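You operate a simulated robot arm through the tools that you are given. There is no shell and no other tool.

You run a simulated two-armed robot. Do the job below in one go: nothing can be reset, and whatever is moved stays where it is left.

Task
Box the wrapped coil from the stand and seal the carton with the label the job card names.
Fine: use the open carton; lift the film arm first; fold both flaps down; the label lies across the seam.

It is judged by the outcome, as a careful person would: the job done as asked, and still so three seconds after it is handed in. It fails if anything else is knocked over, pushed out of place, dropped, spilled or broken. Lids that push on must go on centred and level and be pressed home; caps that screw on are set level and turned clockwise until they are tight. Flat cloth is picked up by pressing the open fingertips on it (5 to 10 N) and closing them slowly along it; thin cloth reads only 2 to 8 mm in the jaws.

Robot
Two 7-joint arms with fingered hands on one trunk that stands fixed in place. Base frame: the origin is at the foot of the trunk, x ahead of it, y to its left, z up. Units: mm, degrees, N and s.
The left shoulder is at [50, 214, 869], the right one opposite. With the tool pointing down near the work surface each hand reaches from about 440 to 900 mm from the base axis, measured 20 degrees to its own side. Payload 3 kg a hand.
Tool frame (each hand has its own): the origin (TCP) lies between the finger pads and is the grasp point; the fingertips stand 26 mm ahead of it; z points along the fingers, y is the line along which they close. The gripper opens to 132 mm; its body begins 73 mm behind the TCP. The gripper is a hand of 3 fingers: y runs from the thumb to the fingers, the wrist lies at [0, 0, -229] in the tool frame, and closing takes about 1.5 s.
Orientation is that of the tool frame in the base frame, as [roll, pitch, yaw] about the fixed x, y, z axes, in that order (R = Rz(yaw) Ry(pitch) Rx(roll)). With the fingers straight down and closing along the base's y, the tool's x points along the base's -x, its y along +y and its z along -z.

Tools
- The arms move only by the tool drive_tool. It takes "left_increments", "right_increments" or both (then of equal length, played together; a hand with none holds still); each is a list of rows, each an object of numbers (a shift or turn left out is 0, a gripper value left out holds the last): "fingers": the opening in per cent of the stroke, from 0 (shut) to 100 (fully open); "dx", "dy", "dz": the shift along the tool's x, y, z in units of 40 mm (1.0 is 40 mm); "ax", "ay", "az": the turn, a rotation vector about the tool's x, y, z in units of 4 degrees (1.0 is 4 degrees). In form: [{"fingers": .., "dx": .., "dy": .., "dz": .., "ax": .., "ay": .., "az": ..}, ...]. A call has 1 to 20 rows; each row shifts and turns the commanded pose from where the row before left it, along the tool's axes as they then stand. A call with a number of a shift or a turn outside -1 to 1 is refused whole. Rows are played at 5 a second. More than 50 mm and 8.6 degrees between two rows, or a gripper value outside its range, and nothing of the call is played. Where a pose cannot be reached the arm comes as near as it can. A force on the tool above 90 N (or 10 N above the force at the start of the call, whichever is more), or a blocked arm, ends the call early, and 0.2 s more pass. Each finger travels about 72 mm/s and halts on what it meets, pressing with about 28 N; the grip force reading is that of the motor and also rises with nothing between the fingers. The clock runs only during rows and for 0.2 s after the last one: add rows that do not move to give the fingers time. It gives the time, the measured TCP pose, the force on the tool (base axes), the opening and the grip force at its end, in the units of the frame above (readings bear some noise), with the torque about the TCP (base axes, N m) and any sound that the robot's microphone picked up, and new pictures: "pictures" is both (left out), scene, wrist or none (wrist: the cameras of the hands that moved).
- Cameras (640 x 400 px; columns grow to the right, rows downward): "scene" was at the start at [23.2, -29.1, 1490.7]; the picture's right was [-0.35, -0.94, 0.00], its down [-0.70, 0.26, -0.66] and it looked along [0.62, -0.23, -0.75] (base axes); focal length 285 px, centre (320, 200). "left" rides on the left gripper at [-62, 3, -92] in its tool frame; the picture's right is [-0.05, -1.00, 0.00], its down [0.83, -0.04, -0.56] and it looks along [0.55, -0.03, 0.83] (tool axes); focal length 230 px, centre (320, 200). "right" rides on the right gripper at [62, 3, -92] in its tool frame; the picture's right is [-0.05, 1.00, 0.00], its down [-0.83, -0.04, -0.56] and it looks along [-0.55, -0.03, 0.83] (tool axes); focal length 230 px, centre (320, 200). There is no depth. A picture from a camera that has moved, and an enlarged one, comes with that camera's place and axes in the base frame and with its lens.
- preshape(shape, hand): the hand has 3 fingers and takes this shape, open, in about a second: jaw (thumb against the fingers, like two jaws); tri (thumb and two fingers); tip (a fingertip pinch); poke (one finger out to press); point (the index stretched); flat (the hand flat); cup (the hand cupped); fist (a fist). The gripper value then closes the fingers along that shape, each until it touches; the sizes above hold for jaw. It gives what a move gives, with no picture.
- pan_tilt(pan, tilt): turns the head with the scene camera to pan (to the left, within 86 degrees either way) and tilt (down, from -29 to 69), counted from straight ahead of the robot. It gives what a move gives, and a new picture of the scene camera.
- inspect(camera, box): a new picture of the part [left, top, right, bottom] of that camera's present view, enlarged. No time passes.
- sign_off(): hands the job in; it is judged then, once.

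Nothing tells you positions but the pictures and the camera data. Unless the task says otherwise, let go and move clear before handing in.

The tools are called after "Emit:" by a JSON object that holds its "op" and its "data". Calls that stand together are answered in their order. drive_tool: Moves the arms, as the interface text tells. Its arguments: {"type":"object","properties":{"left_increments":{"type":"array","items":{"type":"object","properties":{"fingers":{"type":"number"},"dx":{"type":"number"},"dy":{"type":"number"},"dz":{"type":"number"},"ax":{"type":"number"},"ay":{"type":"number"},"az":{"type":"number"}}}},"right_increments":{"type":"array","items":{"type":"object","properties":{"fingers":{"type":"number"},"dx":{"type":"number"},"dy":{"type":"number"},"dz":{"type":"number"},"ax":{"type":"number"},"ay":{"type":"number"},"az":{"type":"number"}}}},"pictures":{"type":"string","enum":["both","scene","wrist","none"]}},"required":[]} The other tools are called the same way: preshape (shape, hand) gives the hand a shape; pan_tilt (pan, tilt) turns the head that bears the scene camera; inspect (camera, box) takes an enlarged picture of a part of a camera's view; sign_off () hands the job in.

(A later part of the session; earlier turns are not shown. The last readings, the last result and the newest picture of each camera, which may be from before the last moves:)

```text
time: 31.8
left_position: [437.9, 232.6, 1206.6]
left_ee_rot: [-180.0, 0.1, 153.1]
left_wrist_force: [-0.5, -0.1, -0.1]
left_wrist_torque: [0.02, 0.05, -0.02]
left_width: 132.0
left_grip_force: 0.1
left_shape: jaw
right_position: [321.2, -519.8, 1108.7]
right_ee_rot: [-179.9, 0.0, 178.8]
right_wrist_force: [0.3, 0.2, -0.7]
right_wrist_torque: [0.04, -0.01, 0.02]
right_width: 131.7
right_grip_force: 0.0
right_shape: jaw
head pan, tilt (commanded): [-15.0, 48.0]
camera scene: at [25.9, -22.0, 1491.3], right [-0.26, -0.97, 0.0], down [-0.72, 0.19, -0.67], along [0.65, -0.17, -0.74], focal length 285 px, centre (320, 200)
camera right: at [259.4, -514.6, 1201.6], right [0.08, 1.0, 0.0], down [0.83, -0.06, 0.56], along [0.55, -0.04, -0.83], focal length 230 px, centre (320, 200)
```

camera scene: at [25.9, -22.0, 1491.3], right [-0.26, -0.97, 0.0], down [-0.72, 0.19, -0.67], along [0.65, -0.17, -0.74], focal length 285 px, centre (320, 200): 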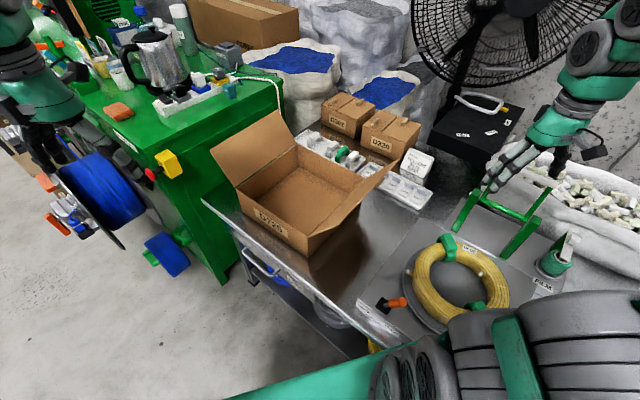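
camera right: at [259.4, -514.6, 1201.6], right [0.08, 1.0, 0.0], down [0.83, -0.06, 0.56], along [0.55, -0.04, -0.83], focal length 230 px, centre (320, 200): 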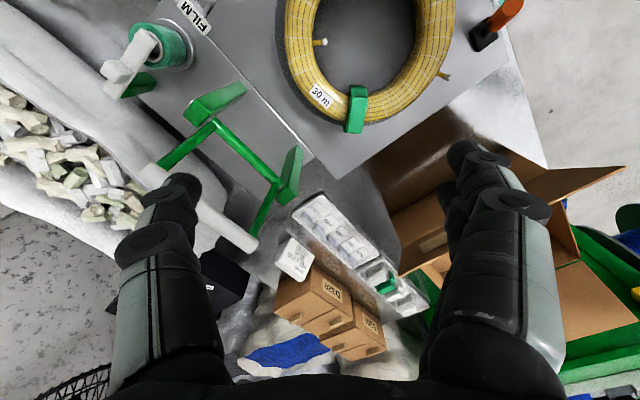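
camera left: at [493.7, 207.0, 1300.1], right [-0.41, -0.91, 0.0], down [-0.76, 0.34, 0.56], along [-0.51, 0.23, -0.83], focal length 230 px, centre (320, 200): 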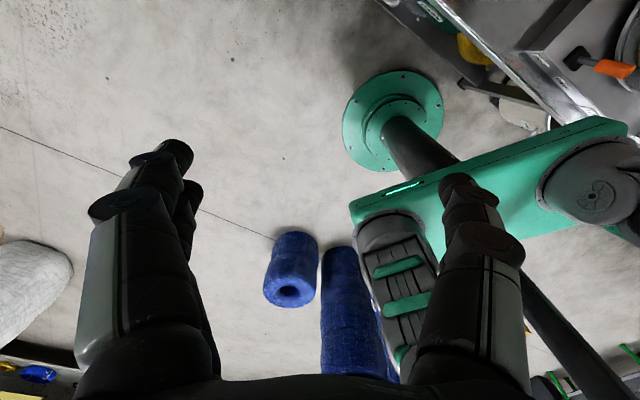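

Emit:
{"op": "inspect", "data": {"camera": "scene", "box": [370, 180, 590, 340]}}

Emit:
{"op": "drive_tool", "data": {"right_increments": [{"az": -1}, {"az": -1}, {"az": -1}, {"az": -1}, {"az": -1}, {"az": -1}, {"az": -1}, {"az": -1}, {"az": -1}], "pictures": "wrist"}}

```text
2.50 times, centred on (480, 260) of scene
camera zoom: at [25.9, -22.0, 1491.3], right [-0.26, -0.97, 0.0], down [-0.72, 0.19, -0.67], along [0.65, -0.17, -0.74], focal length 713 px, centre (-80, 50)
```

zoom: 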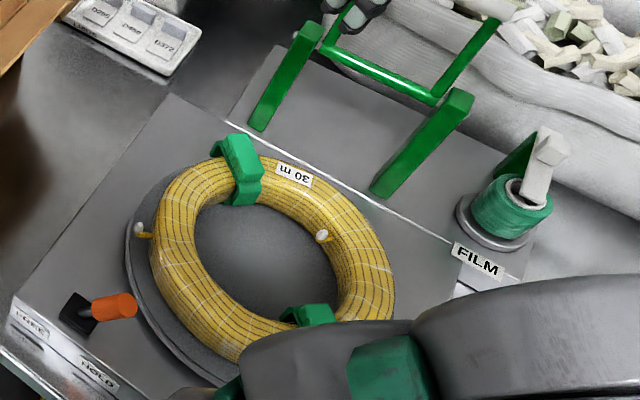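

```text
time: 33.8
left_position: [436.8, 231.4, 1207.3]
left_ee_rot: [180.0, 0.1, 153.1]
left_wrist_force: [-0.1, 0.0, -0.5]
left_wrist_torque: [0.0, 0.04, 0.0]
left_width: 132.1
left_grip_force: 0.0
left_shape: jaw
right_position: [321.5, -519.4, 1108.5]
right_ee_rot: [179.9, 0.0, -145.3]
right_wrist_force: [-0.3, 0.0, -1.0]
right_wrist_torque: [-0.02, -0.01, 0.04]
right_width: 131.8
right_grip_force: 0.0
right_shape: jaw
head pan, tilt (commanded): [-15.0, 48.0]
camera right: at [268.5, -551.8, 1201.1], right [-0.53, 0.85, 0.0], down [0.71, 0.44, 0.56], along [0.47, 0.29, -0.83], focal length 230 px, centre (320, 200)
```

right: 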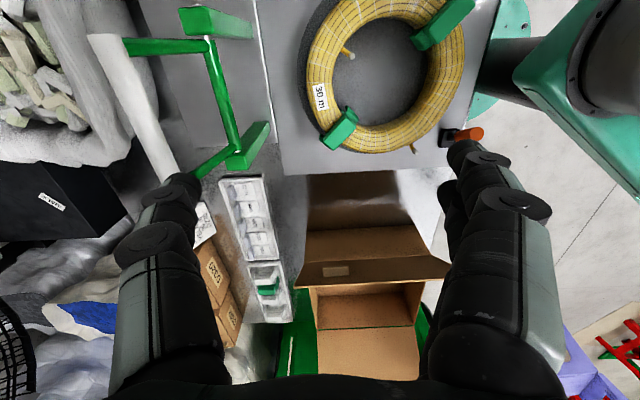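

Emit:
{"op": "inspect", "data": {"camera": "scene", "box": [365, 280, 425, 320]}}

Emit:
{"op": "inspect", "data": {"camera": "scene", "box": [400, 220, 520, 320]}}

Emit:
{"op": "inspect", "data": {"camera": "right", "box": [270, 0, 500, 170]}}

```text
10.00 times, centred on (395, 300) of scene
camera zoom: at [25.9, -22.0, 1491.3], right [-0.26, -0.97, 0.0], down [-0.72, 0.19, -0.67], along [0.65, -0.17, -0.74], focal length 2852 px, centre (-430, -800)
```

zoom: 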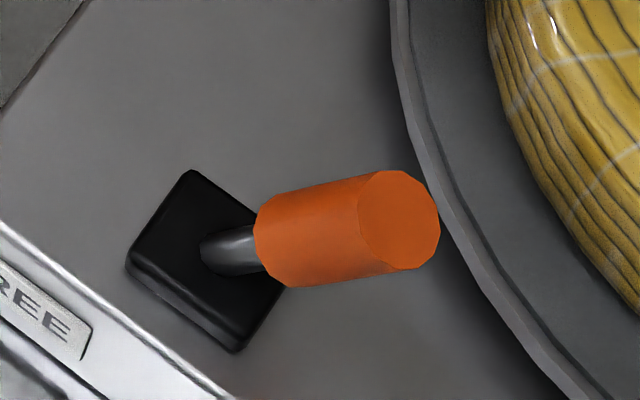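

```text
4.00 times, centred on (460, 270) of scene
camera zoom: at [25.9, -22.0, 1491.3], right [-0.26, -0.97, 0.0], down [-0.72, 0.19, -0.67], along [0.65, -0.17, -0.74], focal length 1141 px, centre (-240, -80)
```

zoom: 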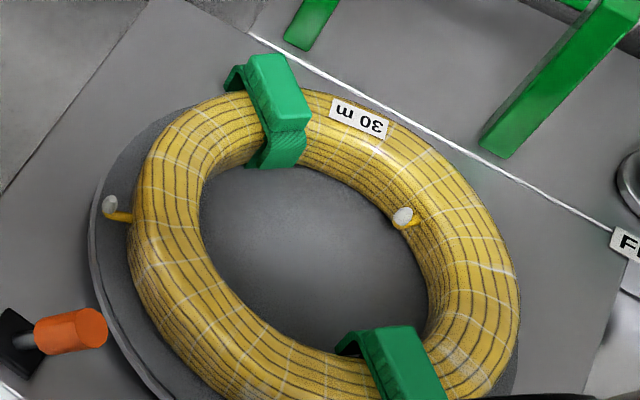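

```text
2.35 times, centred on (385, 85) of right
camera zoom: at [268.5, -551.8, 1201.1], right [-0.53, 0.85, 0.0], down [0.71, 0.44, 0.56], along [0.47, 0.29, -0.83], focal length 541 px, centre (167, 471)
```

zoom: 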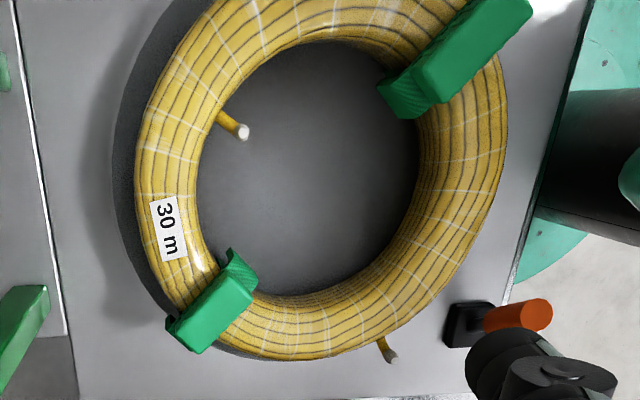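

The coil's centre refines to about [254,-452], with its top near z 825 and the clip tops near 845. I'll go over the ring at [310,-533] and down to z≈905 for a closer look.

Emit:
{"op": "drive_tool", "data": {"right_increments": [{"dx": 0.215, "dy": -0.06, "dz": 0.84, "fingers": 76}, {"dx": 0.215, "dy": -0.06, "dz": 0.84}, {"dz": 0.84}, {"dz": 0.84}, {"dz": 0.84}, {"dz": 0.84}], "pictures": "both"}}

```text
time: 35.2
left_position: [437.1, 231.6, 1207.7]
left_ee_rot: [180.0, 0.0, 153.1]
left_wrist_force: [0.0, 0.4, -0.8]
left_wrist_torque: [0.02, 0.02, -0.02]
left_width: 131.9
left_grip_force: 0.1
left_shape: jaw
right_position: [311.1, -531.0, 905.8]
right_ee_rot: [-180.0, 0.1, -145.5]
right_wrist_force: [-0.2, 0.0, 0.4]
right_wrist_torque: [-0.01, 0.03, 0.03]
right_width: 100.5
right_grip_force: 0.0
right_shape: jaw
head pan, tilt (commanded): [-15.0, 48.0]
camera scene: at [25.9, -22.0, 1491.3], right [-0.26, -0.97, 0.0], down [-0.72, 0.19, -0.67], along [0.65, -0.17, -0.74], focal length 285 px, centre (320, 200)
camera right: at [257.7, -563.3, 999.2], right [-0.52, 0.85, 0.0], down [0.71, 0.44, 0.56], along [0.47, 0.29, -0.83], focal length 230 px, centre (320, 200)
```

scene: 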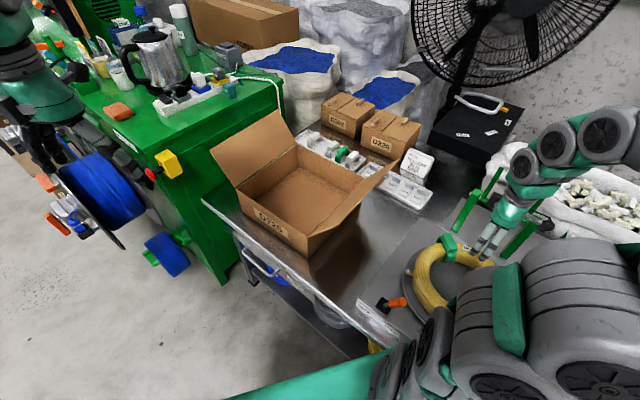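
right: 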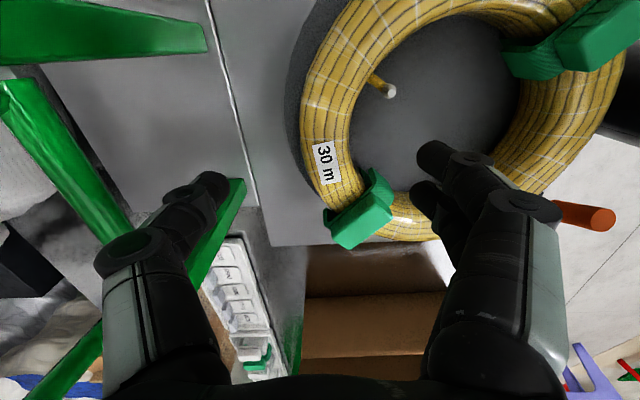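

The free stretch between the clip and the inner cable end is too tight for the fingers here. A wider free arc lies on the side toward the carton, near [341,-407], so I'll lift a little, move there and turn to yaw ≈117°.

Emit:
{"op": "drive_tool", "data": {"right_increments": [{"dz": -0.7}, {"dz": -0.7}, {"dx": -0.593, "dy": 0.533}, {"dx": -0.593, "dy": 0.533}, {"dx": -0.593, "dy": 0.533}, {"dx": -0.593, "dy": 0.533}, {"az": 1}, {"az": 1}, {"az": 1}, {"az": 1}, {"az": 1}, {"az": 1}, {"az": 1}, {"az": 1}, {"az": 1}, {"az": 1}, {"az": 1}, {"az": 1}, {"az": 1}, {"az": 1}], "pictures": "none"}}

Emit:
{"op": "drive_tool", "data": {"right_increments": [{"az": 1}, {"az": 1}, {"az": 1}, {"az": 1}, {"az": 1}, {"az": 1}, {"az": 1}, {"az": 1}, {"az": 1}, {"az": 1}, {"az": 0.4}], "pictures": "both"}}

```text
time: 39.4
left_position: [436.0, 231.7, 1206.8]
left_ee_rot: [180.0, 0.0, 153.0]
left_wrist_force: [-0.3, 0.6, 0.3]
left_wrist_torque: [-0.01, -0.03, 0.01]
left_width: 131.8
left_grip_force: 0.0
left_shape: jaw
right_position: [340.1, -409.0, 962.5]
right_ee_rot: [-180.0, -0.1, 158.6]
right_wrist_force: [0.6, 0.8, 0.2]
right_wrist_torque: [0.01, 0.0, 0.02]
right_width: 100.5
right_grip_force: 0.0
right_shape: jaw
head pan, tilt (commanded): [-15.0, 48.0]
```

```text
time: 41.8
left_position: [438.3, 231.9, 1206.7]
left_ee_rot: [-180.0, 0.1, 153.0]
left_wrist_force: [-0.1, -0.2, -0.5]
left_wrist_torque: [0.0, 0.03, 0.01]
left_width: 131.9
left_grip_force: 0.1
left_shape: jaw
right_position: [339.5, -410.2, 962.4]
right_ee_rot: [179.9, -0.1, 116.9]
right_wrist_force: [0.2, 0.2, 0.4]
right_wrist_torque: [0.0, 0.01, 0.03]
right_width: 100.9
right_grip_force: 0.1
right_shape: jaw
head pan, tilt (commanded): [-15.0, 48.0]
camera scene: at [25.9, -22.0, 1491.3], right [-0.26, -0.97, 0.0], down [-0.72, 0.19, -0.67], along [0.65, -0.17, -0.74], focal length 285 px, centre (320, 200)
camera right: at [314.4, -352.6, 1055.5], right [0.91, 0.41, 0.0], down [0.34, -0.76, 0.56], along [0.23, -0.51, -0.83], focal length 230 px, centre (320, 200)
```

scene: 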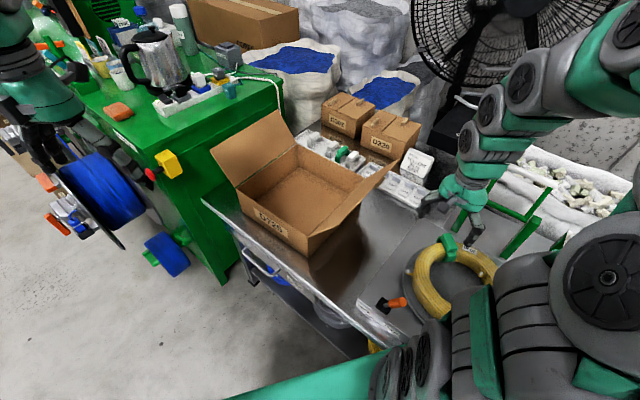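
right: 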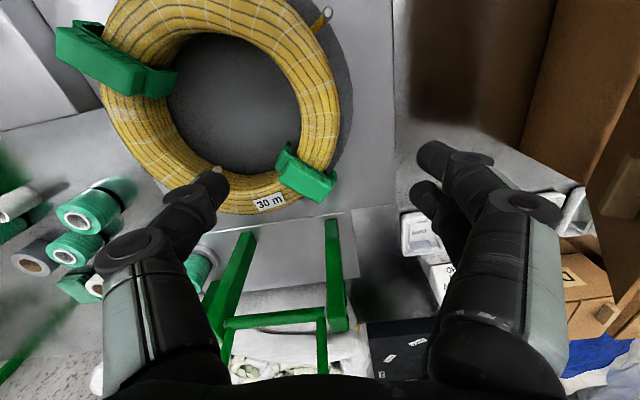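

The ring runs between the open jaws here. I'll shift 15 mm along the ring away from the clip, go down to just above the ring, and check the alignment.

Emit:
{"op": "drive_tool", "data": {"right_increments": [{"dx": 0.38, "dz": 0.6}, {"dz": 0.85}, {"dz": 0.85}, {"dz": 0.4}], "pictures": "both"}}

Emit:
{"op": "inspect", "data": {"camera": "right", "box": [120, 0, 520, 260]}}

```text
time: 42.8
left_position: [437.3, 231.6, 1208.2]
left_ee_rot: [-180.0, -0.1, 153.1]
left_wrist_force: [-1.0, -0.2, 0.3]
left_wrist_torque: [-0.03, -0.01, 0.02]
left_width: 132.1
left_grip_force: 0.1
left_shape: jaw
right_position: [332.1, -397.2, 854.4]
right_ee_rot: [179.9, 0.0, 117.0]
right_wrist_force: [-1.0, -0.2, 0.4]
right_wrist_torque: [0.01, -0.02, -0.01]
right_width: 100.4
right_grip_force: 0.1
right_shape: jaw
head pan, tilt (commanded): [-15.0, 48.0]
camera scene: at [25.9, -22.0, 1491.3], right [-0.26, -0.97, 0.0], down [-0.72, 0.19, -0.67], along [0.65, -0.17, -0.74], focal length 285 px, centre (320, 200)
camera right: at [307.2, -340.8, 947.7], right [0.91, 0.41, 0.0], down [0.34, -0.76, 0.56], along [0.23, -0.51, -0.83], focal length 230 px, centre (320, 200)
```

scene: 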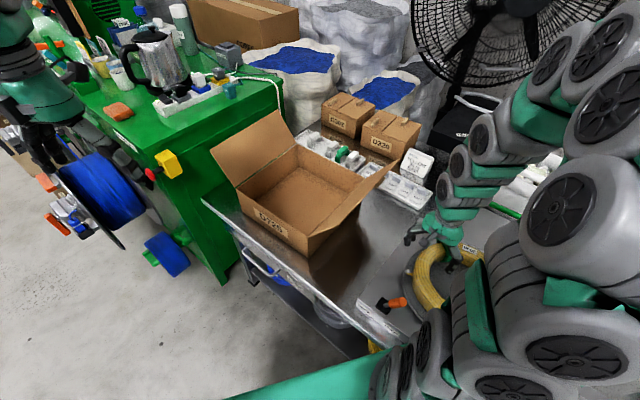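
right: 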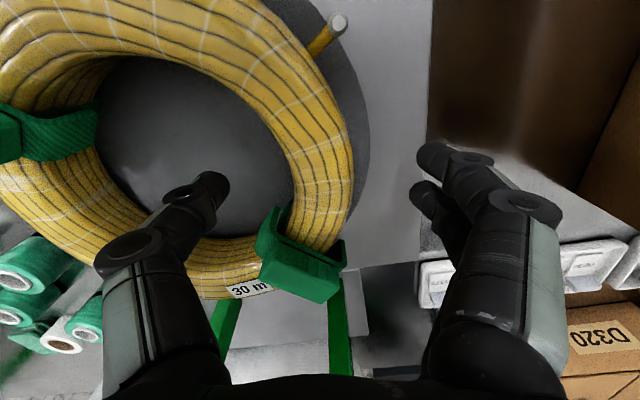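

```text
1.54 times, centred on (320, 130) of right
camera zoom: at [307.2, -340.8, 947.7], right [0.91, 0.41, 0.0], down [0.34, -0.76, 0.56], along [0.23, -0.51, -0.83], focal length 354 px, centre (320, 308)
```

zoom: 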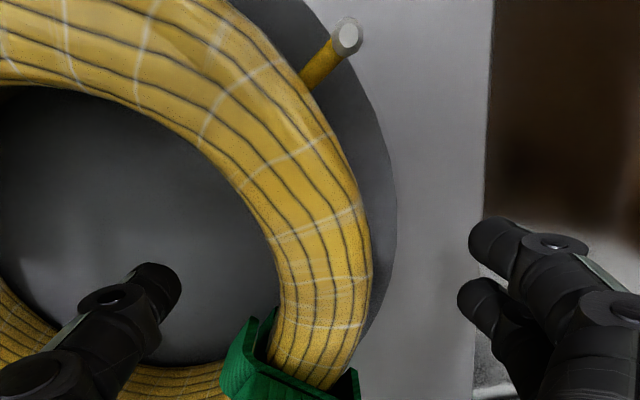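

The jaws straddle the ring evenly and clear the clip. I'll shift 5 mm more along the ring and go down to z≈796.

Emit:
{"op": "drive_tool", "data": {"right_increments": [{"dx": 0.12, "dz": 0.4}, {"dz": 0.4}, {"dz": 0.35}, {"dz": 0.3}], "pictures": "both"}}

```text
time: 43.8
left_position: [436.5, 230.7, 1207.3]
left_ee_rot: [180.0, 0.0, 153.1]
left_wrist_force: [0.9, 0.5, 0.3]
left_wrist_torque: [0.04, -0.03, -0.01]
left_width: 131.9
left_grip_force: 0.2
left_shape: jaw
right_position: [340.1, -400.0, 808.2]
right_ee_rot: [-179.9, -0.3, 117.0]
right_wrist_force: [-0.8, -0.1, 0.1]
right_wrist_torque: [0.0, 0.0, -0.01]
right_width: 100.4
right_grip_force: 0.1
right_shape: jaw
right hand out of reach, approached as far as the arm can: row 1, 2, 3, 4
head pan, tilt (commanded): [-15.0, 48.0]
camera scene: at [25.9, -22.0, 1491.3], right [-0.26, -0.97, 0.0], down [-0.72, 0.19, -0.67], along [0.65, -0.17, -0.74], focal length 285 px, centre (320, 200)
camera right: at [315.6, -343.9, 901.2], right [0.91, 0.41, 0.0], down [0.34, -0.76, 0.55], along [0.22, -0.51, -0.83], focal length 230 px, centre (320, 200)
```

scene: 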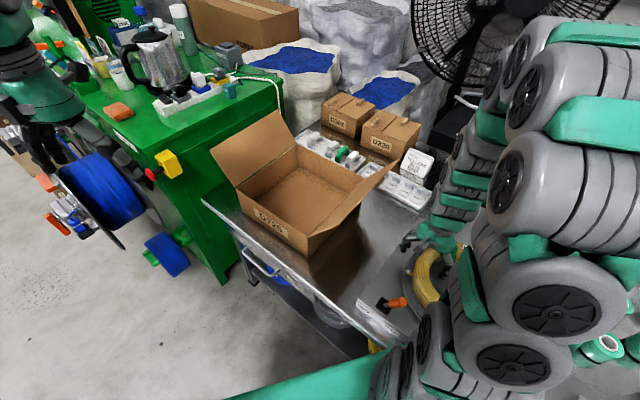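
right: 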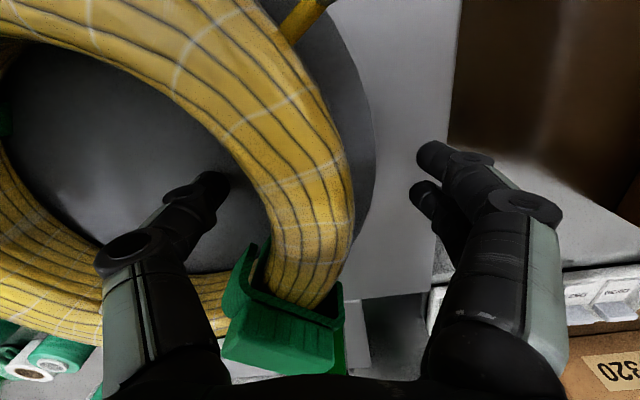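

The arm is close to its inner reach limit here, but the TCP is already 17 mm below the coil's top. I'll try to go slightly deeper before closing.

Emit:
{"op": "drive_tool", "data": {"right_increments": [{"dz": 0.25}, {}], "pictures": "none"}}

```text
time: 44.4
left_position: [437.2, 232.9, 1208.3]
left_ee_rot: [180.0, 0.0, 153.2]
left_wrist_force: [-0.4, 0.1, -0.4]
left_wrist_torque: [0.0, 0.02, -0.01]
left_width: 132.0
left_grip_force: 0.0
left_shape: jaw
right_position: [343.8, -400.5, 800.2]
right_ee_rot: [-180.0, 0.0, 117.0]
right_wrist_force: [4.1, 25.0, 79.9]
right_wrist_torque: [-1.89, 4.69, -1.37]
right_width: 99.2
right_grip_force: 0.0
right_shape: jaw
head pan, tilt (commanded): [-15.0, 48.0]
```

The hand hit something and reads 80 N upward, so I'm backing off at once.

Emit:
{"op": "drive_tool", "data": {"right_increments": [{"dz": -0.3}], "pictures": "both"}}

```text
time: 44.8
left_position: [438.1, 232.0, 1208.0]
left_ee_rot: [-180.0, 0.0, 153.0]
left_wrist_force: [0.0, -0.1, 0.3]
left_wrist_torque: [-0.01, 0.0, 0.0]
left_width: 132.0
left_grip_force: 0.1
left_shape: jaw
right_position: [340.5, -400.5, 810.3]
right_ee_rot: [-179.9, -0.1, 117.0]
right_wrist_force: [0.6, 0.2, 0.7]
right_wrist_torque: [-0.03, 0.02, 0.0]
right_width: 100.5
right_grip_force: 0.1
right_shape: jaw
head pan, tilt (commanded): [-15.0, 48.0]
camera scene: at [25.9, -22.0, 1491.3], right [-0.26, -0.97, 0.0], down [-0.72, 0.19, -0.67], along [0.65, -0.17, -0.74], focal length 285 px, centre (320, 200)
camera right: at [315.1, -343.8, 902.4], right [0.91, 0.41, 0.0], down [0.34, -0.76, 0.55], along [0.22, -0.51, -0.83], focal length 230 px, centre (320, 200)
```

scene: 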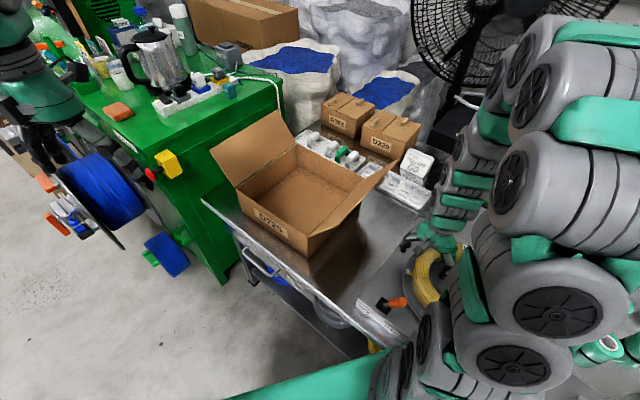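
right: 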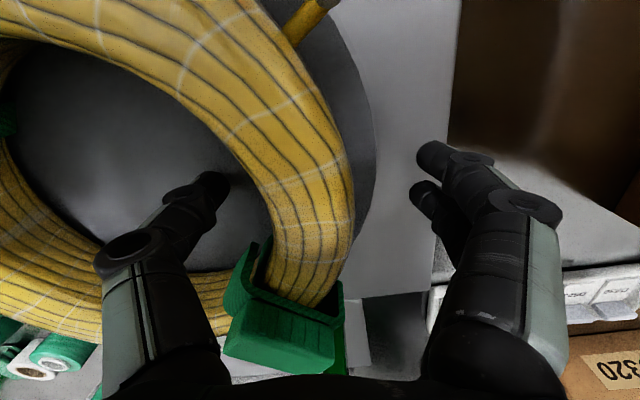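

From the force and torque, the thumb tip met the turntable disc at z≈774, and nothing moved. So the coil's mid-height is about 800 and z≈808 is a good gripping height. I'll close slowly on the ring.

Emit:
{"op": "drive_tool", "data": {"right_increments": [{"fingers": 65}, {"fingers": 55}, {"fingers": 48}, {"fingers": 42}, {"fingers": 36}, {"fingers": 30}, {"fingers": 25}, {"fingers": 25}], "pictures": "both"}}

```text
time: 46.6
left_position: [437.3, 230.7, 1207.8]
left_ee_rot: [180.0, -0.1, 153.2]
left_wrist_force: [-0.3, 0.4, 0.6]
left_wrist_torque: [0.01, -0.05, -0.02]
left_width: 131.8
left_grip_force: 0.1
left_shape: jaw
right_position: [341.9, -400.6, 810.4]
right_ee_rot: [-179.8, 0.0, 117.0]
right_wrist_force: [-2.9, -2.4, 1.4]
right_wrist_torque: [-0.04, 0.08, 0.02]
right_width: 35.8
right_grip_force: 0.1
right_shape: jaw
head pan, tilt (commanded): [-15.0, 48.0]
camera scene: at [25.9, -22.0, 1491.3], right [-0.26, -0.97, 0.0], down [-0.72, 0.19, -0.67], along [0.65, -0.17, -0.74], focal length 285 px, centre (320, 200)
camera right: at [315.9, -343.5, 903.0], right [0.91, 0.41, 0.0], down [0.34, -0.76, 0.55], along [0.22, -0.51, -0.83], focal length 230 px, centre (320, 200)
```

scene: 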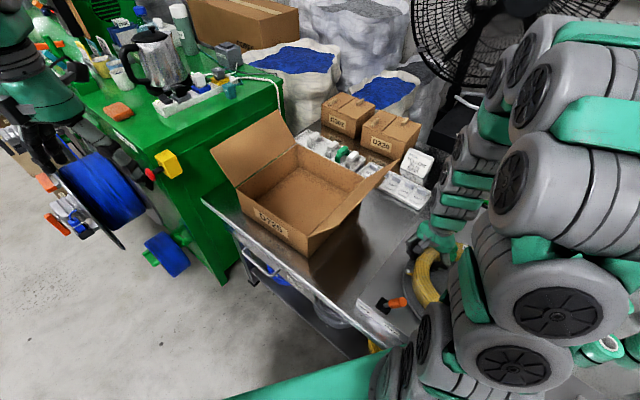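
right: 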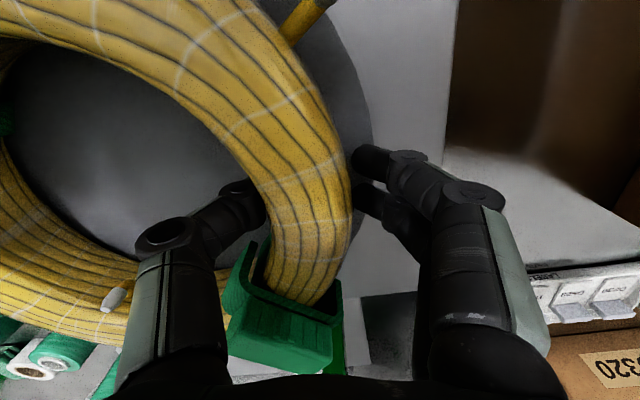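

Emit:
{"op": "drive_tool", "data": {"right_increments": [{"fingers": 20}, {"fingers": 15}, {"fingers": 10}, {"fingers": 10}, {"fingers": 10}], "pictures": "wrist"}}

```text
time: 47.8
left_position: [437.5, 232.2, 1207.0]
left_ee_rot: [180.0, 0.0, 153.0]
left_wrist_force: [0.4, -0.3, 0.5]
left_wrist_torque: [0.03, 0.0, 0.0]
left_width: 132.0
left_grip_force: 0.1
left_shape: jaw
right_position: [341.7, -399.7, 810.4]
right_ee_rot: [-179.9, -0.1, 117.1]
right_wrist_force: [1.4, -1.2, -0.2]
right_wrist_torque: [0.01, -0.02, 0.15]
right_width: 28.0
right_grip_force: 27.8
right_shape: jaw
head pan, tilt (commanded): [-15.0, 48.0]
camera right: at [316.0, -343.5, 903.0], right [0.91, 0.41, 0.0], down [0.34, -0.76, 0.55], along [0.22, -0.51, -0.83], focal length 230 px, centre (320, 200)
```

right: 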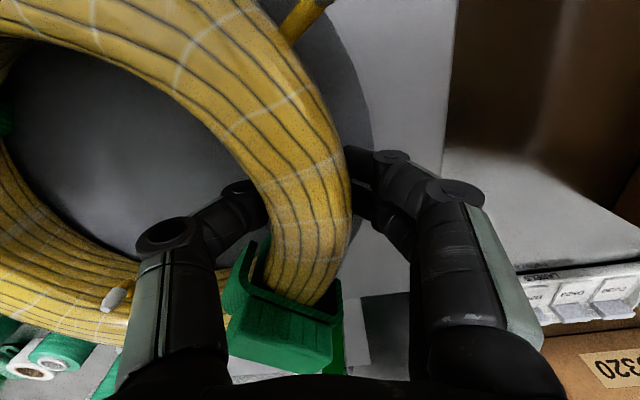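

The grip is firm, 28 N at a width of 28 mm, with the fingertips curling beneath the ring. I'll make a slow test lift.

Emit:
{"op": "drive_tool", "data": {"right_increments": [{"dz": -0.2, "fingers": 5}, {"dz": -0.3}, {"dz": -0.3}, {"dz": -0.3}, {}], "pictures": "both"}}

```text
time: 49.0
left_position: [436.8, 232.8, 1207.9]
left_ee_rot: [-180.0, 0.0, 153.2]
left_wrist_force: [-0.4, -0.1, -0.5]
left_wrist_torque: [0.02, -0.02, -0.04]
left_width: 132.0
left_grip_force: 0.0
left_shape: jaw
right_position: [342.2, -399.9, 852.9]
right_ee_rot: [-179.9, 0.0, 117.0]
right_wrist_force: [0.1, -0.6, -9.0]
right_wrist_torque: [0.45, -0.81, 0.01]
right_width: 28.0
right_grip_force: 28.5
right_shape: jaw
head pan, tilt (commanded): [-15.0, 48.0]
camera scene: at [26.0, -22.1, 1491.3], right [-0.26, -0.97, 0.0], down [-0.72, 0.19, -0.67], along [0.65, -0.17, -0.74], focal length 285 px, centre (320, 200)
camera right: at [316.0, -343.2, 946.5], right [0.91, 0.41, 0.0], down [0.34, -0.76, 0.56], along [0.23, -0.51, -0.83], focal length 230 px, centre (320, 200)
```

scene: 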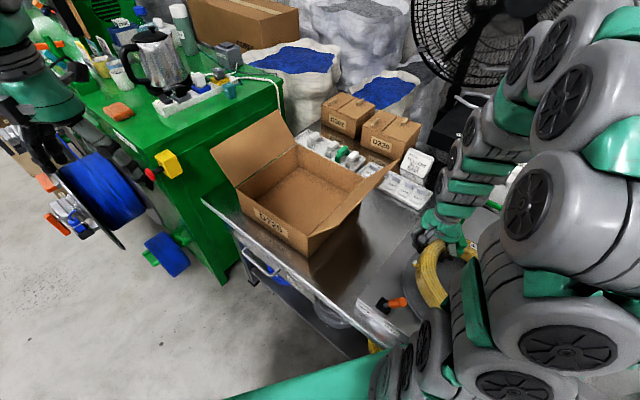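
right: 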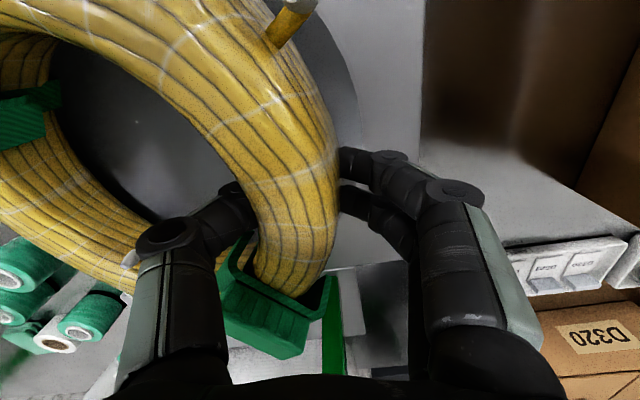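

The coil is fully off the stand: about 0.92 kg, only slightly tilted and holding steady. I'll keep lifting to clear the carton flaps.

Emit:
{"op": "drive_tool", "data": {"right_increments": [{"dz": -0.4}, {"dz": -0.55}, {"dz": -0.6}, {"dz": -0.6}, {"dz": -0.6}, {"dz": -0.6}, {"dz": -0.6}, {"dz": -0.4}, {}], "pictures": "both"}}

```text
time: 51.0
left_position: [436.9, 233.2, 1208.1]
left_ee_rot: [-179.9, 0.1, 153.1]
left_wrist_force: [-0.1, -0.6, -0.3]
left_wrist_torque: [0.02, -0.02, -0.01]
left_width: 132.0
left_grip_force: 0.2
left_shape: jaw
right_position: [340.2, -399.6, 1028.2]
right_ee_rot: [-180.0, -0.1, 117.0]
right_wrist_force: [-0.3, 0.4, -8.9]
right_wrist_torque: [0.39, -0.81, 0.02]
right_width: 28.1
right_grip_force: 28.1
right_shape: jaw
head pan, tilt (commanded): [-15.0, 48.0]
camera scene: at [26.0, -22.1, 1491.3], right [-0.26, -0.97, 0.0], down [-0.72, 0.19, -0.67], along [0.65, -0.17, -0.74], focal length 285 px, centre (320, 200)
camera right: at [314.5, -343.3, 1121.1], right [0.91, 0.41, 0.0], down [0.34, -0.76, 0.55], along [0.23, -0.51, -0.83], focal length 230 px, centre (320, 200)
```

scene: 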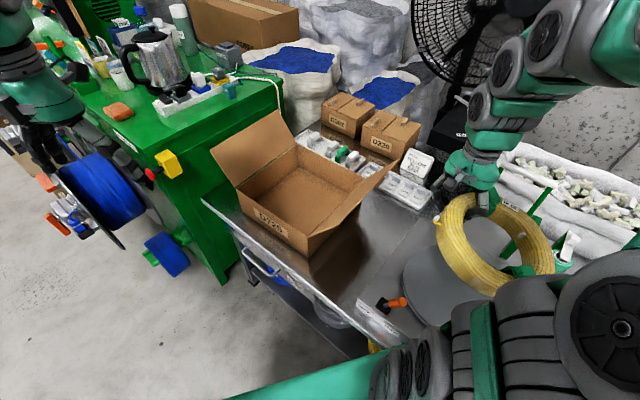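
right: 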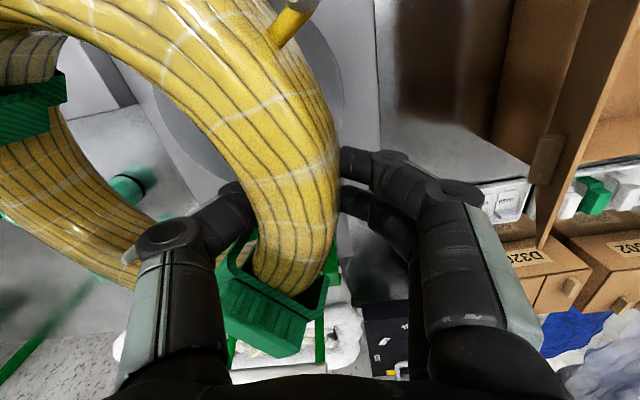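

The coil is hanging nearly level at z≈1030 and the grip holds. I'll carry it toward the carton, high over the near flap.

Emit:
{"op": "drive_tool", "data": {"right_increments": [{"dx": 0.08, "dy": 0.3, "dz": -0.1}, {"dx": 0.15, "dy": 0.6, "dz": -0.1}, {"dx": 0.2, "dy": 0.76, "dz": -0.1}, {"dx": 0.2, "dy": 0.76, "dz": -0.1}, {"dx": 0.2, "dy": 0.76, "dz": -0.1}, {"dx": 0.2, "dy": 0.76, "dz": -0.1}, {"dx": 0.2, "dy": 0.76, "dz": -0.1}, {"dx": 0.2, "dy": 0.76, "dz": -0.1}, {"dx": 0.2, "dy": 0.76}, {"dx": 0.2, "dy": 0.76}, {"dx": 0.2, "dy": 0.76}, {"dx": 0.2, "dy": 0.76}, {"dx": 0.15, "dy": 0.5}, {"dx": 0.08, "dy": 0.2}, {}], "pictures": "both"}}

```text
time: 54.2
left_position: [436.6, 231.6, 1207.4]
left_ee_rot: [180.0, 0.0, 153.1]
left_wrist_force: [0.1, 0.2, 0.1]
left_wrist_torque: [0.0, 0.02, -0.03]
left_width: 131.9
left_grip_force: 0.2
left_shape: jaw
right_position: [625.5, -145.2, 1059.1]
right_ee_rot: [-180.0, 0.0, 116.9]
right_wrist_force: [0.0, 1.2, -8.7]
right_wrist_torque: [0.44, -0.76, 0.01]
right_width: 27.8
right_grip_force: 28.3
right_shape: jaw
head pan, tilt (commanded): [-15.0, 48.0]
camera scene: at [26.0, -22.0, 1491.3], right [-0.26, -0.97, 0.0], down [-0.72, 0.19, -0.67], along [0.65, -0.17, -0.74], focal length 285 px, centre (320, 200)
camera right: at [599.0, -88.3, 1151.9], right [0.91, 0.41, 0.0], down [0.34, -0.76, 0.56], along [0.23, -0.51, -0.83], focal length 230 px, centre (320, 200)
```

scene: 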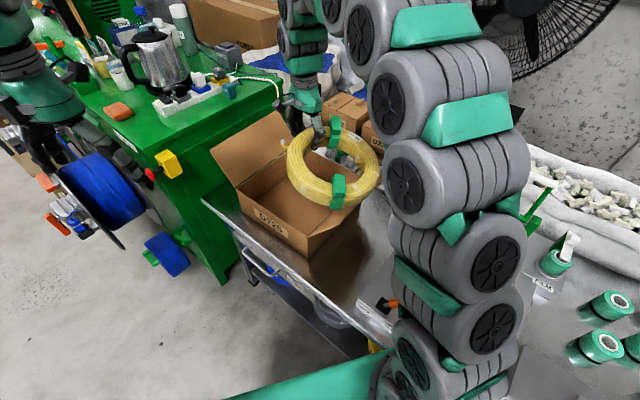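
right: 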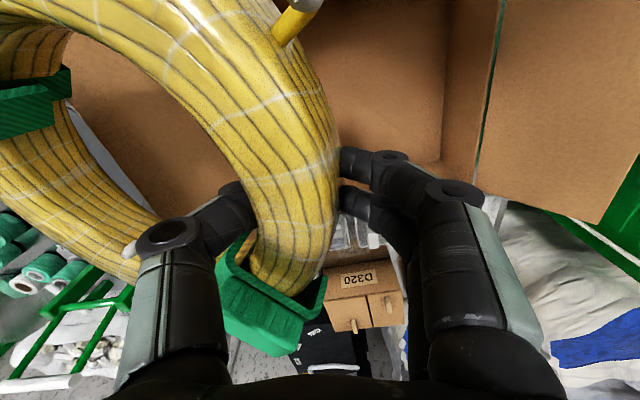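

The coil now hangs over the carton's near side. Pointing the hand toward the carton's front-left corner leaves the most room, so I'll turn to yaw ≈171° and move the coil over the carton's centre.

Emit:
{"op": "drive_tool", "data": {"right_increments": [{"az": -0.5}, {"az": -1}, {"az": -1}, {"az": -1}, {"az": -1}, {"az": -1}, {"az": -1}, {"az": -1}, {"az": -1}, {"az": -1}, {"az": -1}, {"az": -1}, {"az": -1}, {"az": -1}, {"dx": -0.4, "dy": 0.5}, {"dx": -0.5, "dy": 0.6}, {"dx": -0.5, "dy": 0.6}, {"dx": -0.5, "dy": 0.6}, {"dx": -0.53, "dy": 0.72}, {}], "pictures": "both"}}

```text
time: 58.4
left_position: [436.8, 231.8, 1208.3]
left_ee_rot: [179.9, 0.1, 153.1]
left_wrist_force: [0.5, -0.2, 0.0]
left_wrist_torque: [0.02, 0.02, 0.02]
left_width: 131.9
left_grip_force: 0.1
left_shape: jaw
right_position: [739.5, -42.0, 1060.9]
right_ee_rot: [-179.9, 0.0, 171.1]
right_wrist_force: [-0.4, 0.6, -8.7]
right_wrist_torque: [0.91, -0.16, 0.02]
right_width: 27.4
right_grip_force: 28.5
right_shape: jaw
head pan, tilt (commanded): [-15.0, 48.0]
camera scene: at [26.1, -22.0, 1491.3], right [-0.26, -0.97, 0.0], down [-0.72, 0.19, -0.67], along [0.65, -0.17, -0.74], focal length 285 px, centre (320, 200)
camera right: at [679.4, -28.6, 1153.1], right [0.21, 0.98, 0.0], down [0.81, -0.17, 0.56], along [0.54, -0.11, -0.83], focal length 230 px, centre (320, 200)
```

scene: 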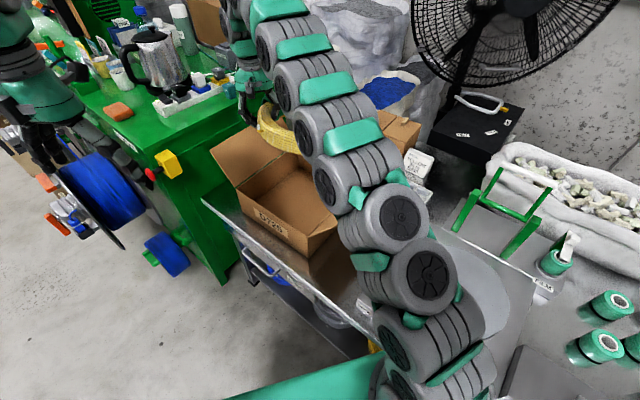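
right: 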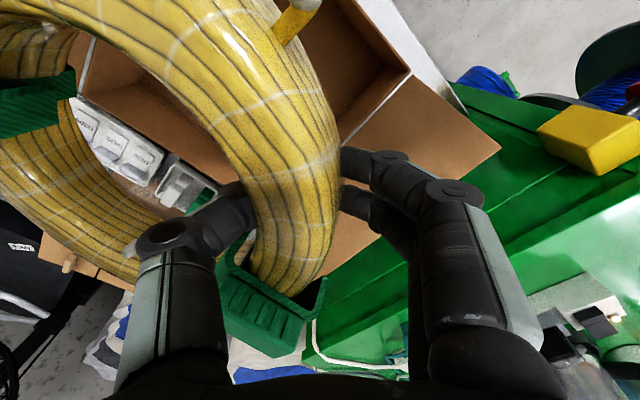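

Emit:
{"op": "inspect", "data": {"camera": "right", "box": [60, 0, 510, 280]}}

Emit:
{"op": "inspect", "data": {"camera": "scene", "box": [200, 60, 420, 270]}}

```text
1.42 times, centred on (285, 140) of right
camera zoom: at [679.4, -28.6, 1153.1], right [0.21, 0.98, 0.0], down [0.81, -0.17, 0.56], along [0.54, -0.11, -0.83], focal length 327 px, centre (370, 285)
```

zoom: 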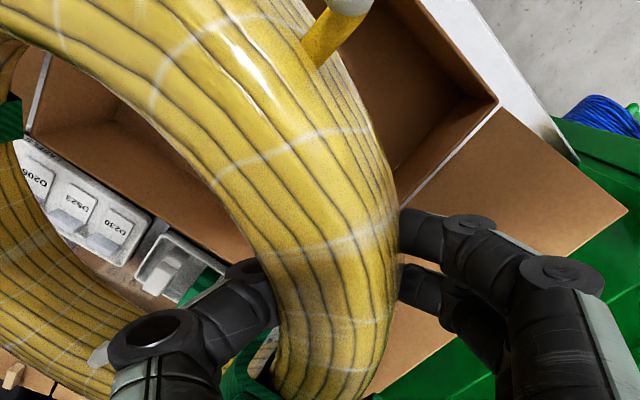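

```text
1.90 times, centred on (310, 165) of scene
camera zoom: at [26.1, -22.0, 1491.3], right [-0.26, -0.97, 0.0], down [-0.72, 0.19, -0.67], along [0.65, -0.17, -0.74], focal length 543 px, centre (339, 267)
```

zoom: 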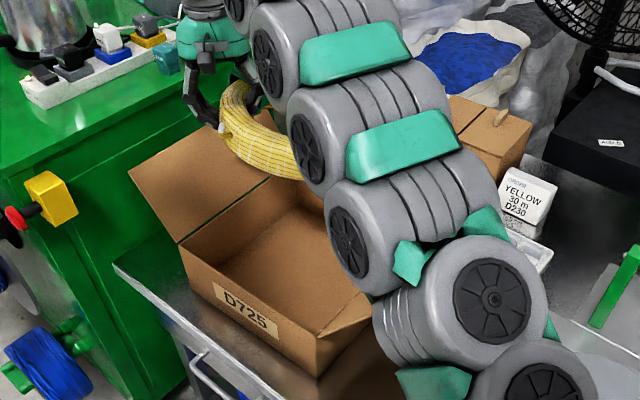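

Checking against the new view, the carton rim is nearer z 830, the bench about 719, and the carton centre about [685,-136]. I'll shift the coil to the corrected centre and look again.

Emit:
{"op": "drive_tool", "data": {"right_increments": [{"dx": 0.35, "dy": -0.1}, {"dx": 0.35, "dy": -0.12}, {"dx": 0.32, "dy": -0.12}, {}], "pictures": "both"}}

Emit:
{"op": "inspect", "data": {"camera": "right", "box": [0, 0, 640, 280]}}

Emit:
{"op": "pan_tilt", "data": {"pan": 0, "tilt": 40}}

```text
time: 59.4
left_position: [436.9, 232.6, 1207.5]
left_ee_rot: [-180.0, 0.0, 153.1]
left_wrist_force: [0.1, 0.4, 0.4]
left_wrist_torque: [-0.02, -0.02, 0.0]
left_width: 132.1
left_grip_force: 0.0
left_shape: jaw
right_position: [696.3, -47.9, 1060.3]
right_ee_rot: [-179.9, 0.0, 170.9]
right_wrist_force: [-0.6, -0.4, -8.9]
right_wrist_torque: [0.91, -0.13, -0.06]
right_width: 27.5
right_grip_force: 27.6
right_shape: jaw
head pan, tilt (commanded): [-15.0, 48.0]
camera scene: at [26.0, -22.0, 1491.3], right [-0.26, -0.97, 0.0], down [-0.72, 0.19, -0.67], along [0.65, -0.17, -0.74], focal length 285 px, centre (320, 200)
camera right: at [636.8, -35.4, 1153.5], right [0.21, 0.98, 0.0], down [0.81, -0.17, 0.55], along [0.54, -0.12, -0.83], focal length 230 px, centre (320, 200)
```

scene: 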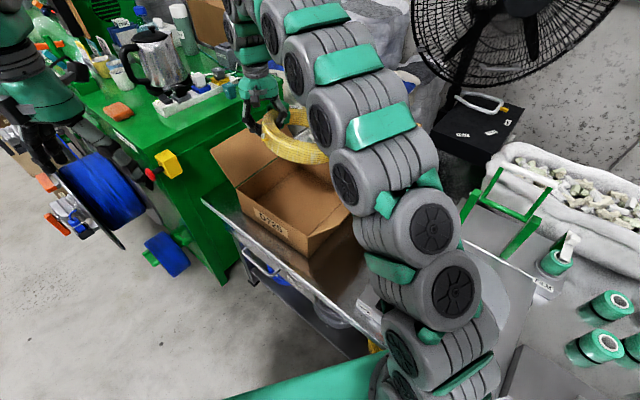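
right: 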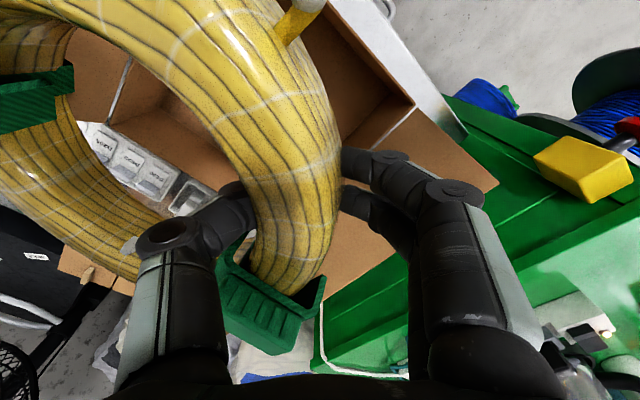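

```text
1.00 times, centred on (320, 140) of right (not enlarged: the box is as wide or as high as the picture)
camera zoom: at [636.8, -35.4, 1153.5], right [0.21, 0.98, 0.0], down [0.81, -0.17, 0.55], along [0.54, -0.12, -0.83], focal length 230 px, centre (320, 260)
```

zoom: 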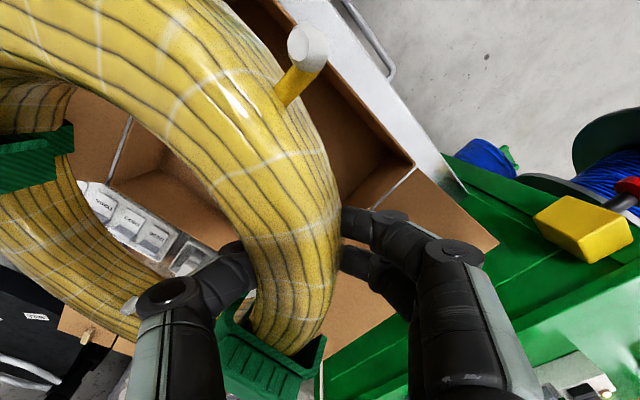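

```text
time: 60.2
left_position: [437.5, 232.6, 1206.8]
left_ee_rot: [-179.9, 0.0, 153.1]
left_wrist_force: [-0.1, -0.7, 0.5]
left_wrist_torque: [-0.01, 0.01, 0.02]
left_width: 131.9
left_grip_force: 0.1
left_shape: jaw
right_position: [697.1, -47.5, 1060.7]
right_ee_rot: [-180.0, 0.1, 170.9]
right_wrist_force: [0.2, 0.7, -9.1]
right_wrist_torque: [0.87, -0.16, 0.02]
right_width: 27.8
right_grip_force: 28.4
right_shape: jaw
head pan, tilt (commanded): [0.0, 40.0]
camera scene: at [34.9, -1.7, 1502.8], right [0.0, -1.0, 0.0], down [-0.64, 0.0, -0.77], along [0.77, 0.0, -0.64], focal length 285 px, centre (320, 200)
```

scene: 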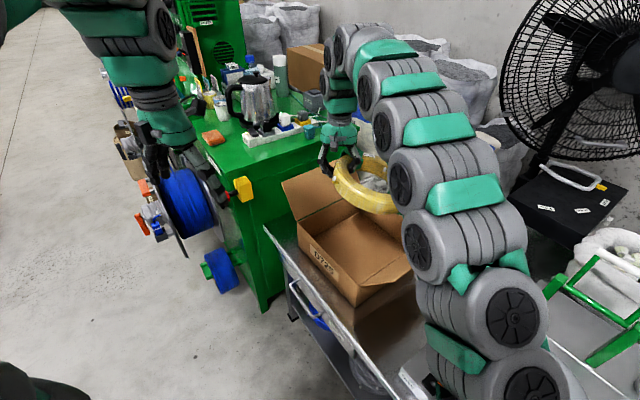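

Emit:
{"op": "inspect", "data": {"camera": "scene", "box": [250, 130, 430, 330]}}

```text
2.00 times, centred on (340, 230) of scene
camera zoom: at [34.9, -1.7, 1502.8], right [0.0, -1.0, 0.0], down [-0.64, 0.0, -0.77], along [0.77, 0.0, -0.64], focal length 570 px, centre (280, 140)
```

zoom: 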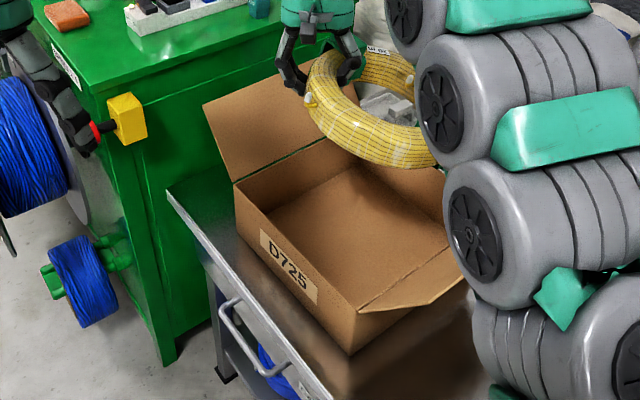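

The carton corners now agree in three views: rim z≈831, floor about 720, centre [688,-134]. The coil is centred over it within a few millimetres. I'll lower in steps, starting to z≈930.

Emit:
{"op": "drive_tool", "data": {"right_increments": [{"dx": -0.05, "dy": 0.08, "dz": 0.4}, {"dx": -0.05, "dz": 0.5}, {"dz": 0.6}, {"dz": 0.6}, {"dz": 0.6}, {"dz": 0.5}, {}], "pictures": "both"}}

Emit:
{"op": "inspect", "data": {"camera": "scene", "box": [250, 130, 450, 330]}}

```text
time: 61.8
left_position: [438.2, 232.3, 1207.8]
left_ee_rot: [180.0, 0.0, 153.1]
left_wrist_force: [-0.1, 0.3, 0.3]
left_wrist_torque: [0.0, -0.02, 0.01]
left_width: 131.8
left_grip_force: 0.0
left_shape: jaw
right_position: [701.9, -45.5, 931.2]
right_ee_rot: [180.0, -0.1, 171.0]
right_wrist_force: [0.5, -0.1, -8.5]
right_wrist_torque: [0.93, -0.15, -0.08]
right_width: 27.4
right_grip_force: 28.1
right_shape: jaw
head pan, tilt (commanded): [0.0, 40.0]
camera scene: at [34.9, -1.6, 1502.8], right [0.0, -1.0, 0.0], down [-0.64, 0.0, -0.77], along [0.77, 0.0, -0.64], focal length 285 px, centre (320, 200)
camera right: at [640.7, -32.6, 1024.3], right [0.21, 0.98, 0.0], down [0.81, -0.17, 0.55], along [0.54, -0.12, -0.83], focal length 230 px, centre (320, 200)
```

scene: 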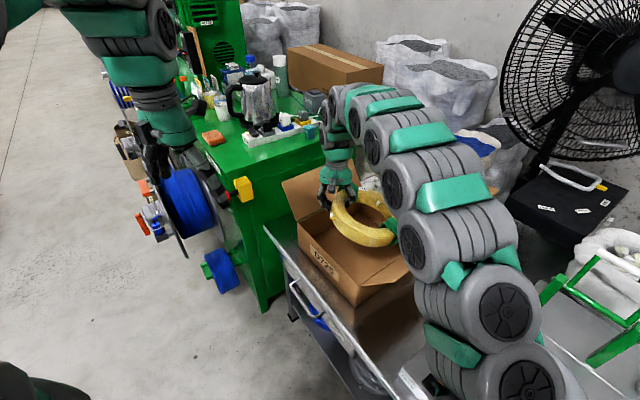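
right: 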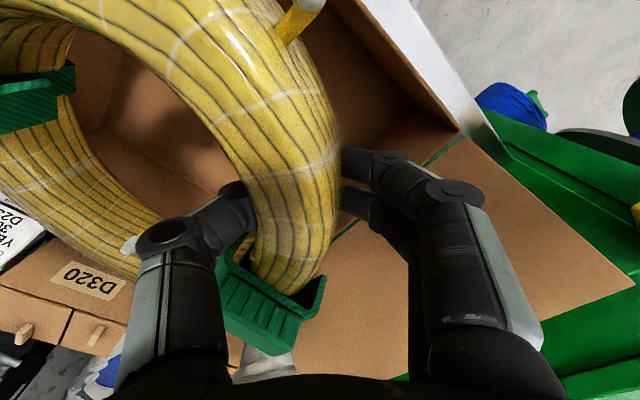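

```text
2.00 times, centred on (350, 230) of scene
camera zoom: at [34.9, -1.6, 1502.8], right [0.0, -1.0, 0.0], down [-0.64, 0.0, -0.77], along [0.77, 0.0, -0.64], focal length 570 px, centre (260, 140)
```

zoom: 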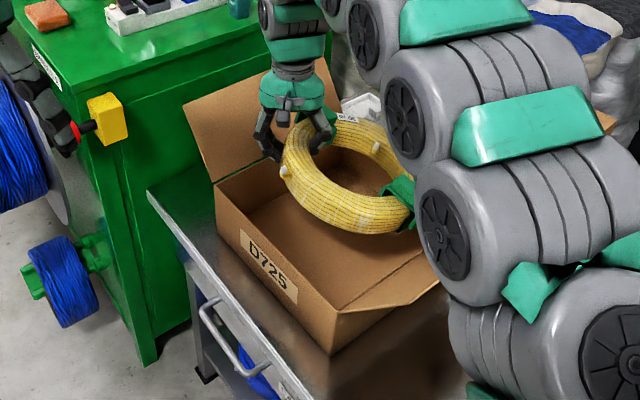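

The coil is well placed over the opening. I'll continue down into the carton to z≈830.

Emit:
{"op": "drive_tool", "data": {"right_increments": [{"dz": 0.4}, {"dz": 0.45}, {"dz": 0.45}, {"dz": 0.45}, {"dz": 0.4}, {"dz": 0.35}, {}], "pictures": "both"}}

Emit:
{"op": "inspect", "data": {"camera": "scene", "box": [250, 130, 450, 330]}}

```text
time: 63.4
left_position: [436.7, 231.6, 1207.5]
left_ee_rot: [-180.0, 0.0, 153.1]
left_wrist_force: [0.1, 0.4, -0.8]
left_wrist_torque: [0.04, -0.02, 0.03]
left_width: 131.8
left_grip_force: 0.1
left_shape: jaw
right_position: [701.5, -45.4, 831.2]
right_ee_rot: [180.0, 0.1, 171.0]
right_wrist_force: [-0.1, -0.2, -9.0]
right_wrist_torque: [0.93, -0.16, -0.01]
right_width: 27.5
right_grip_force: 28.0
right_shape: jaw
head pan, tilt (commanded): [0.0, 40.0]
camera scene: at [34.9, -1.6, 1502.8], right [0.0, -1.0, 0.0], down [-0.64, 0.0, -0.77], along [0.77, 0.0, -0.64], focal length 285 px, centre (320, 200)
camera right: at [640.9, -32.8, 924.7], right [0.21, 0.98, 0.0], down [0.81, -0.17, 0.56], along [0.54, -0.12, -0.83], focal length 230 px, centre (320, 200)
```

scene: 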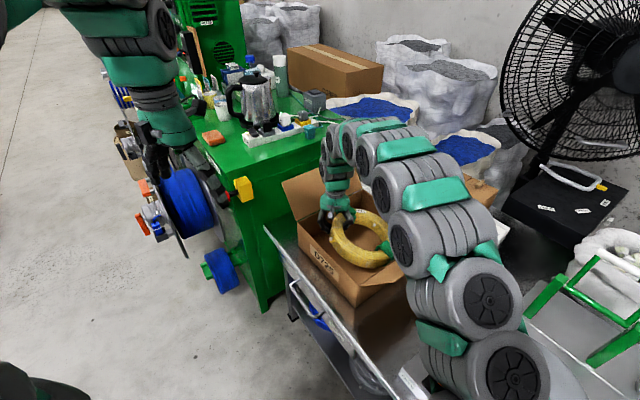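
right: 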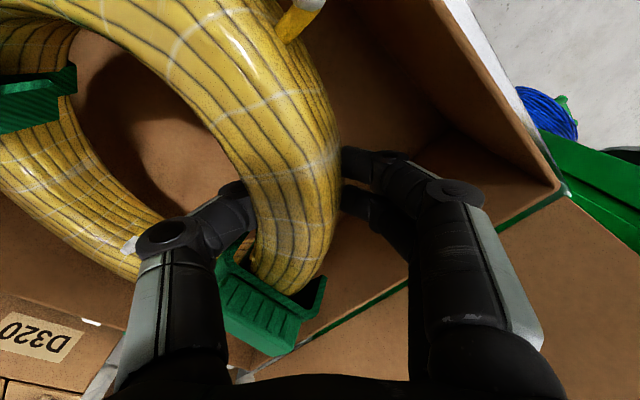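

```text
2.00 times, centred on (350, 230) of scene
camera zoom: at [34.9, -1.6, 1502.8], right [0.0, -1.0, 0.0], down [-0.64, 0.0, -0.77], along [0.77, 0.0, -0.64], focal length 570 px, centre (260, 140)
```

zoom: 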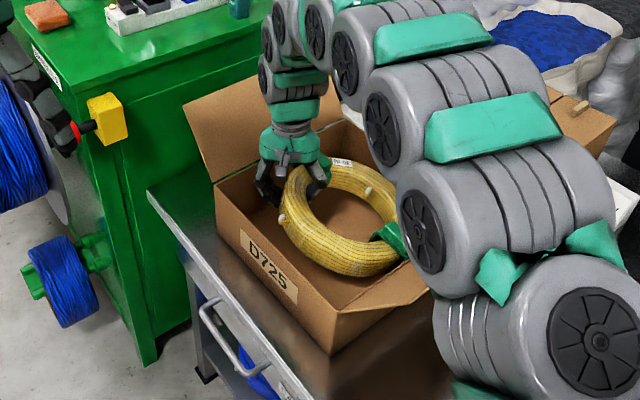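

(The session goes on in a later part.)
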